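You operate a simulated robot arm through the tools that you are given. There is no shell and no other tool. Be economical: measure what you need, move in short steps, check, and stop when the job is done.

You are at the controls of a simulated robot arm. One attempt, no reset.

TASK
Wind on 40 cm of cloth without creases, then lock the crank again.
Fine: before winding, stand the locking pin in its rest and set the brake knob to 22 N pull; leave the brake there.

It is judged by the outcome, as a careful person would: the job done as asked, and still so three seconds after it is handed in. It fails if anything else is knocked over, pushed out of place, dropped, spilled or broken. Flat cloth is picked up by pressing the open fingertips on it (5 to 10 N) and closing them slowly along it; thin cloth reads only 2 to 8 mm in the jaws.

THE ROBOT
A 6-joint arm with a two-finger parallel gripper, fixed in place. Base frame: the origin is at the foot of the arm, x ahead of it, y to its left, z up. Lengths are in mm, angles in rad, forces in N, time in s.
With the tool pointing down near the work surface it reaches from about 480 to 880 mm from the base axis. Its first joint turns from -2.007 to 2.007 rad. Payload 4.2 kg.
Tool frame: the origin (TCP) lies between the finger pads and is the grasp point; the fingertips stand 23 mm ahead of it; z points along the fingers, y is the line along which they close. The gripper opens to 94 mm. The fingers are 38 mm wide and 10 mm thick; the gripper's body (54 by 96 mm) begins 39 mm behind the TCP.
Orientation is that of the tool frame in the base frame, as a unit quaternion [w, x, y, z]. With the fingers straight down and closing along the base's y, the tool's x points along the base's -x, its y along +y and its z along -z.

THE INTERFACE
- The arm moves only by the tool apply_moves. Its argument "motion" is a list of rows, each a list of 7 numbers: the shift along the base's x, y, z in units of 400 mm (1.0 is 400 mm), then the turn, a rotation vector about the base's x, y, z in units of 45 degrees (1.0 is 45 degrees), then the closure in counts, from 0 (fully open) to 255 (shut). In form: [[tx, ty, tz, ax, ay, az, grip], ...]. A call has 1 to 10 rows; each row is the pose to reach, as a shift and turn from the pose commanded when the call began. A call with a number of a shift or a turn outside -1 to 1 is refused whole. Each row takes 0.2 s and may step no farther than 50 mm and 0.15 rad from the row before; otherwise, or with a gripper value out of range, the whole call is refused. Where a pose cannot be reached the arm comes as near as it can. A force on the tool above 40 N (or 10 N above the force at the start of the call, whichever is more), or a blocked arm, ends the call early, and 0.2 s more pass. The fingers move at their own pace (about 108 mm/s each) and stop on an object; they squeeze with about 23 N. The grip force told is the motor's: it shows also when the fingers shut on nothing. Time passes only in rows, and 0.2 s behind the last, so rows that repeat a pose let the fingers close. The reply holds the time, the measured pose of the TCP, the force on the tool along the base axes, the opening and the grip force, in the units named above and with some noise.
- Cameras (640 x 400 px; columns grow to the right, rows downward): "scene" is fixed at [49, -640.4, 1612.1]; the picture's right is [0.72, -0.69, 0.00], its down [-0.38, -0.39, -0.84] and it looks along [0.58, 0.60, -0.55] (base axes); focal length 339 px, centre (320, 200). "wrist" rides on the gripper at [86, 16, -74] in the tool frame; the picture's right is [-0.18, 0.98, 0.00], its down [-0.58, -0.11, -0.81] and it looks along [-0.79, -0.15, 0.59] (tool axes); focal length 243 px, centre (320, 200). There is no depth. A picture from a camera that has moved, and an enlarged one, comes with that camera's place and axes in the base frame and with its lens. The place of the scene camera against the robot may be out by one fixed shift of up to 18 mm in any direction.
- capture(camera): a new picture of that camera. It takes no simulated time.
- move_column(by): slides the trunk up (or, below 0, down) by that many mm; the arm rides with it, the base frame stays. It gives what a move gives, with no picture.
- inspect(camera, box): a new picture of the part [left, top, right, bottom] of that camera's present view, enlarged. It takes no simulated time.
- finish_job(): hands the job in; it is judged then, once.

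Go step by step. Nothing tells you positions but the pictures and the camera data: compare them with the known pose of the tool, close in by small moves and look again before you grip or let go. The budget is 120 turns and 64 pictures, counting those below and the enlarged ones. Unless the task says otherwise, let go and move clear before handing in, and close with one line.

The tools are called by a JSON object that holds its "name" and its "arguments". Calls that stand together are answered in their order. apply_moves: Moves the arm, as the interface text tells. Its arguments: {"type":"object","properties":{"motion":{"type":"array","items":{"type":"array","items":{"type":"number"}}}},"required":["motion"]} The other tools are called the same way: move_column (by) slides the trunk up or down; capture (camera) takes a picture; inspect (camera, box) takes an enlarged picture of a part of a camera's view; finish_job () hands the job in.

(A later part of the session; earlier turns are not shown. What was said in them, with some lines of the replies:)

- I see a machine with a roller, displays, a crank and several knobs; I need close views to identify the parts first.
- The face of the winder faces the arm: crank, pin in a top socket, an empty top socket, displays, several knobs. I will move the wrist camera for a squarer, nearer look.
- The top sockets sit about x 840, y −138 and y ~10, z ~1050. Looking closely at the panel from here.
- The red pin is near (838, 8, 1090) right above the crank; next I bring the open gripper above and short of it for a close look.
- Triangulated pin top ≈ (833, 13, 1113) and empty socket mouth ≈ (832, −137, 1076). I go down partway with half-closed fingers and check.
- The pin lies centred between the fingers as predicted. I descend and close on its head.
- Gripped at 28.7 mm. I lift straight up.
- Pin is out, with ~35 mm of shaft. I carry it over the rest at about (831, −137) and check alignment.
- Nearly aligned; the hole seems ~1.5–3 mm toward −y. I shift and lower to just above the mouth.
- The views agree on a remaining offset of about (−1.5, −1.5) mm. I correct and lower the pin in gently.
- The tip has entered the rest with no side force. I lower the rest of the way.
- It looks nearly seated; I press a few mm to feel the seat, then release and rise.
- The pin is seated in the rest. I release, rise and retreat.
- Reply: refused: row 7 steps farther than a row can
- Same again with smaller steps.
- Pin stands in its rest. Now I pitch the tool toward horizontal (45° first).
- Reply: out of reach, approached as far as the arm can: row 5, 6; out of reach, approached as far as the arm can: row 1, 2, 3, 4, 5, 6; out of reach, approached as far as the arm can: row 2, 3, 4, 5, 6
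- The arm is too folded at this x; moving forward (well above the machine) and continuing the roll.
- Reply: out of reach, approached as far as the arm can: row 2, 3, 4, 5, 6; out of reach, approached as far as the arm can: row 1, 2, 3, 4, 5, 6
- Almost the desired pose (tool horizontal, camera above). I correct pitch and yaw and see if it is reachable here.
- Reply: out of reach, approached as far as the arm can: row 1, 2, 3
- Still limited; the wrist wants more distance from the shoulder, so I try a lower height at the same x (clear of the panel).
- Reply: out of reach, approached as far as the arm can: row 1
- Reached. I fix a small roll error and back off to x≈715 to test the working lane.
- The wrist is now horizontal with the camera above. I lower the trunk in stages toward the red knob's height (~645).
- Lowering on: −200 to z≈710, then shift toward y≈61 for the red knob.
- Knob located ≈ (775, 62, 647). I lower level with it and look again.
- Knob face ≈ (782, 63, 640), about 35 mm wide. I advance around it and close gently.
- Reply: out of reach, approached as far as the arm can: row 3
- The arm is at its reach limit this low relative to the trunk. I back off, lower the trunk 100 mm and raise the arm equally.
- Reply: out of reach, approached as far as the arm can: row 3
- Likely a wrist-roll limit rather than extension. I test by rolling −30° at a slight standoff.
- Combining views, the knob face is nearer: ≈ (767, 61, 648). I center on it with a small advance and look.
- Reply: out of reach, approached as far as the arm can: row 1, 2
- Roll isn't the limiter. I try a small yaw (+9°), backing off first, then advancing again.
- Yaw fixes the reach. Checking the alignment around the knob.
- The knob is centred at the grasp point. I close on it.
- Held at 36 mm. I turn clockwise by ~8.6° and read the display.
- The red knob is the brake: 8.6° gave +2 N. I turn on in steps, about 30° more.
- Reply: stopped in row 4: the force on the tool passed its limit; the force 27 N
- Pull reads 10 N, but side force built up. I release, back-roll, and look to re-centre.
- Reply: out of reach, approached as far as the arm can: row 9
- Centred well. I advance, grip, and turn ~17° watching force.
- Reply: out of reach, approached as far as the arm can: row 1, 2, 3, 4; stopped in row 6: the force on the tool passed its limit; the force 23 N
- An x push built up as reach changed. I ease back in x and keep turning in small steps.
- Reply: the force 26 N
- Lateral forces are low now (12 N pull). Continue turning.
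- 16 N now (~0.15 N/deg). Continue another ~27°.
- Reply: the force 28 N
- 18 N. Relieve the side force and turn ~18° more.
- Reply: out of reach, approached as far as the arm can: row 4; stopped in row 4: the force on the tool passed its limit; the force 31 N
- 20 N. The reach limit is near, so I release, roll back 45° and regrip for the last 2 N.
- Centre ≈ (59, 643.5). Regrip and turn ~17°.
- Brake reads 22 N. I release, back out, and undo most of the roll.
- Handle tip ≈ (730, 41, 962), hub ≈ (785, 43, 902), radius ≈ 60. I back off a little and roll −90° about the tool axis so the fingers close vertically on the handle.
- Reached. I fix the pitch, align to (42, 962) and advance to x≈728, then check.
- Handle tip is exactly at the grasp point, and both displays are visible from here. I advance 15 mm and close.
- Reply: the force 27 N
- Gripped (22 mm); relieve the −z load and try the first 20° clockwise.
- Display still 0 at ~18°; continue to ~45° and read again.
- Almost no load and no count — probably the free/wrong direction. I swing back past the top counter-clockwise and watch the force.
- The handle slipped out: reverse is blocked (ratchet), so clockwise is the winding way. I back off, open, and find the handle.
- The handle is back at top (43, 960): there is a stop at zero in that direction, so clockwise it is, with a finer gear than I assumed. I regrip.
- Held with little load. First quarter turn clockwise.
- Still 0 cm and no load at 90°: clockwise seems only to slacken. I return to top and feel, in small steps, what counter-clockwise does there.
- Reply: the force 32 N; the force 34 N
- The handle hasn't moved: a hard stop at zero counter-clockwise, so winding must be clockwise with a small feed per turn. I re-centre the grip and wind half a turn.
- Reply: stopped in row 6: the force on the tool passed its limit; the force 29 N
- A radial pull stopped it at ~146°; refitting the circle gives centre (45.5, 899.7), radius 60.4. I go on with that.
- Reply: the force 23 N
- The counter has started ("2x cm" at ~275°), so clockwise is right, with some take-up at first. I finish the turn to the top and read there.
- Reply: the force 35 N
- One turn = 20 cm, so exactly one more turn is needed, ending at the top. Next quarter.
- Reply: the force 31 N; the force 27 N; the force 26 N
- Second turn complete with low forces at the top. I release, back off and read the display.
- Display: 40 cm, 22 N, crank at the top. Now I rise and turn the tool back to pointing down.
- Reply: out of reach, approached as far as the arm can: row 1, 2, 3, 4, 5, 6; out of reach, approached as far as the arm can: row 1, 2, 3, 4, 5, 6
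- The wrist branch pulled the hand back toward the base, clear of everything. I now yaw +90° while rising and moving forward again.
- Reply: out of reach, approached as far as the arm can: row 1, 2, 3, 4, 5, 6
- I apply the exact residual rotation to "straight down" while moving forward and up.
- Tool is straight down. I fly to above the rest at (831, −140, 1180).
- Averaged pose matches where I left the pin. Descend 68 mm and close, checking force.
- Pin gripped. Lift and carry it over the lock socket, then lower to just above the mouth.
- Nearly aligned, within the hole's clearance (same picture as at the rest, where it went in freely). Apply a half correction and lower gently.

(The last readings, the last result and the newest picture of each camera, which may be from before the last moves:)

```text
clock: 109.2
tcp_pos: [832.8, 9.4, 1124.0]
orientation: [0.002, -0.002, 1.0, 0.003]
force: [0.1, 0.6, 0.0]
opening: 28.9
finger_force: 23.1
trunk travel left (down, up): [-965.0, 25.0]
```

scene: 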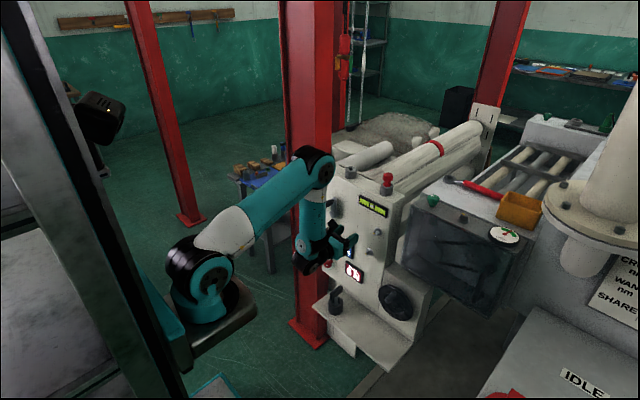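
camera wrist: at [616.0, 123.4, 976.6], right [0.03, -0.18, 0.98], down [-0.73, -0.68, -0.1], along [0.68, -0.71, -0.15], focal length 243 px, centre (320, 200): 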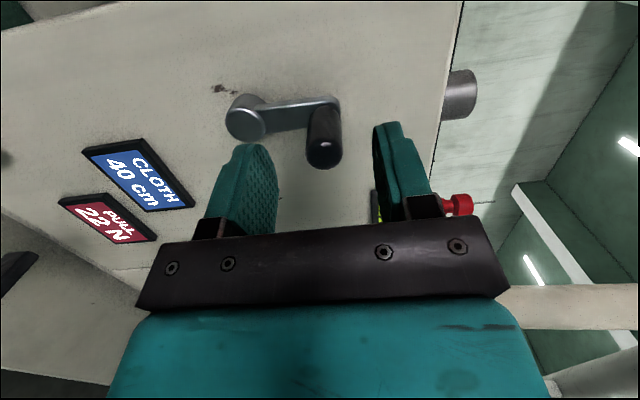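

No resistance. Lower to the seat in small steps.

{"name": "apply_moves", "arguments": {"motion": [[0, 0, -0.012, 0, 0, 0, 255], [0, 0, -0.022, 0, 0, 0, 255], [0, 0, -0.03, 0, 0, 0, 255]]}}

{"name": "apply_moves", "arguments": {"motion": [[0, 0, -0.004, 0, 0, 0, 255], [0, 0, -0.009, 0, 0, 0, 255]]}}

```text
clock: 110.0
tcp_pos: [832.6, 10.2, 1111.9]
orientation: [0.002, -0.002, 1.0, 0.004]
force: [0.6, 0.0, -1.1]
opening: 28.7
finger_force: 23.1
trunk travel left (down, up): [-965.0, 25.0]
```

```text
clock: 110.6
tcp_pos: [831.2, 10.3, 1109.9]
orientation: [0.003, -0.003, 1.0, 0.003]
force: [-2.1, -0.7, 8.3]
opening: 28.9
finger_force: 23.3
trunk travel left (down, up): [-965.0, 25.0]
```

Seated at full depth with 8 N. Release, rise and retreat.

{"name": "apply_moves", "arguments": {"motion": [[0, 0, 0.004, 0, 0, 0, 200], [0, 0, 0.004, 0, 0, 0, 110], [0, 0, 0.004, 0, 0, 0, 110], [0, 0, 0.06, 0, 0, 0, 110], [0, 0, 0.15, 0, 0, 0, 110], [-0.08, 0, 0.22, 0, 0, 0, 110], [-0.19, -0.02, 0.25, 0, 0, 0, 110], [-0.3, -0.03, 0.27, 0, 0, 0, 110], [-0.41, -0.03, 0.29, 0, 0, 0, 110]]}}

{"name": "inspect", "arguments": {"camera": "scene", "box": [300, 140, 492, 290]}}

```text
clock: 112.6
tcp_pos: [669.4, -2.0, 1223.8]
orientation: [0.002, -0.002, 1.0, 0.003]
force: [0.6, 0.8, -0.7]
opening: 53.6
finger_force: 0.0
trunk travel left (down, up): [-965.0, 25.0]
```

```text
2.67 times, centred on (396, 215) of scene
camera zoom: at [49.0, -640.4, 1612.1], right [0.72, -0.69, 0.0], down [-0.38, -0.39, -0.84], along [0.58, 0.6, -0.55], focal length 904 px, centre (117, 160)
```

zoom: 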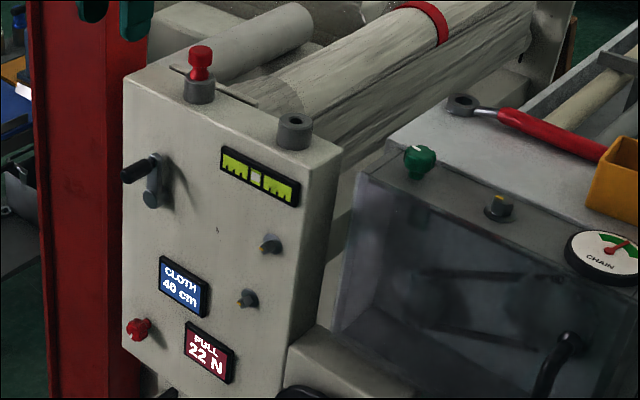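

The pin is back in the lock socket at full depth, the displays read 40 cm and 22 N, and the arm is clear. Handing in.

{"name": "finish_job", "arguments": {}}

```text
The job is handed in.
```

I wound on 40 cm of cloth with the brake set to 22 N and left there. The pin stood in its rest during winding, and the crank is locked again with the pin fully seated. Before the counted turns I swung the crank part-way forward and back a few times, with the counter at 0, to find the winding direction. I couldn't check the cloth closely for creases, but the last scene picture shows none.
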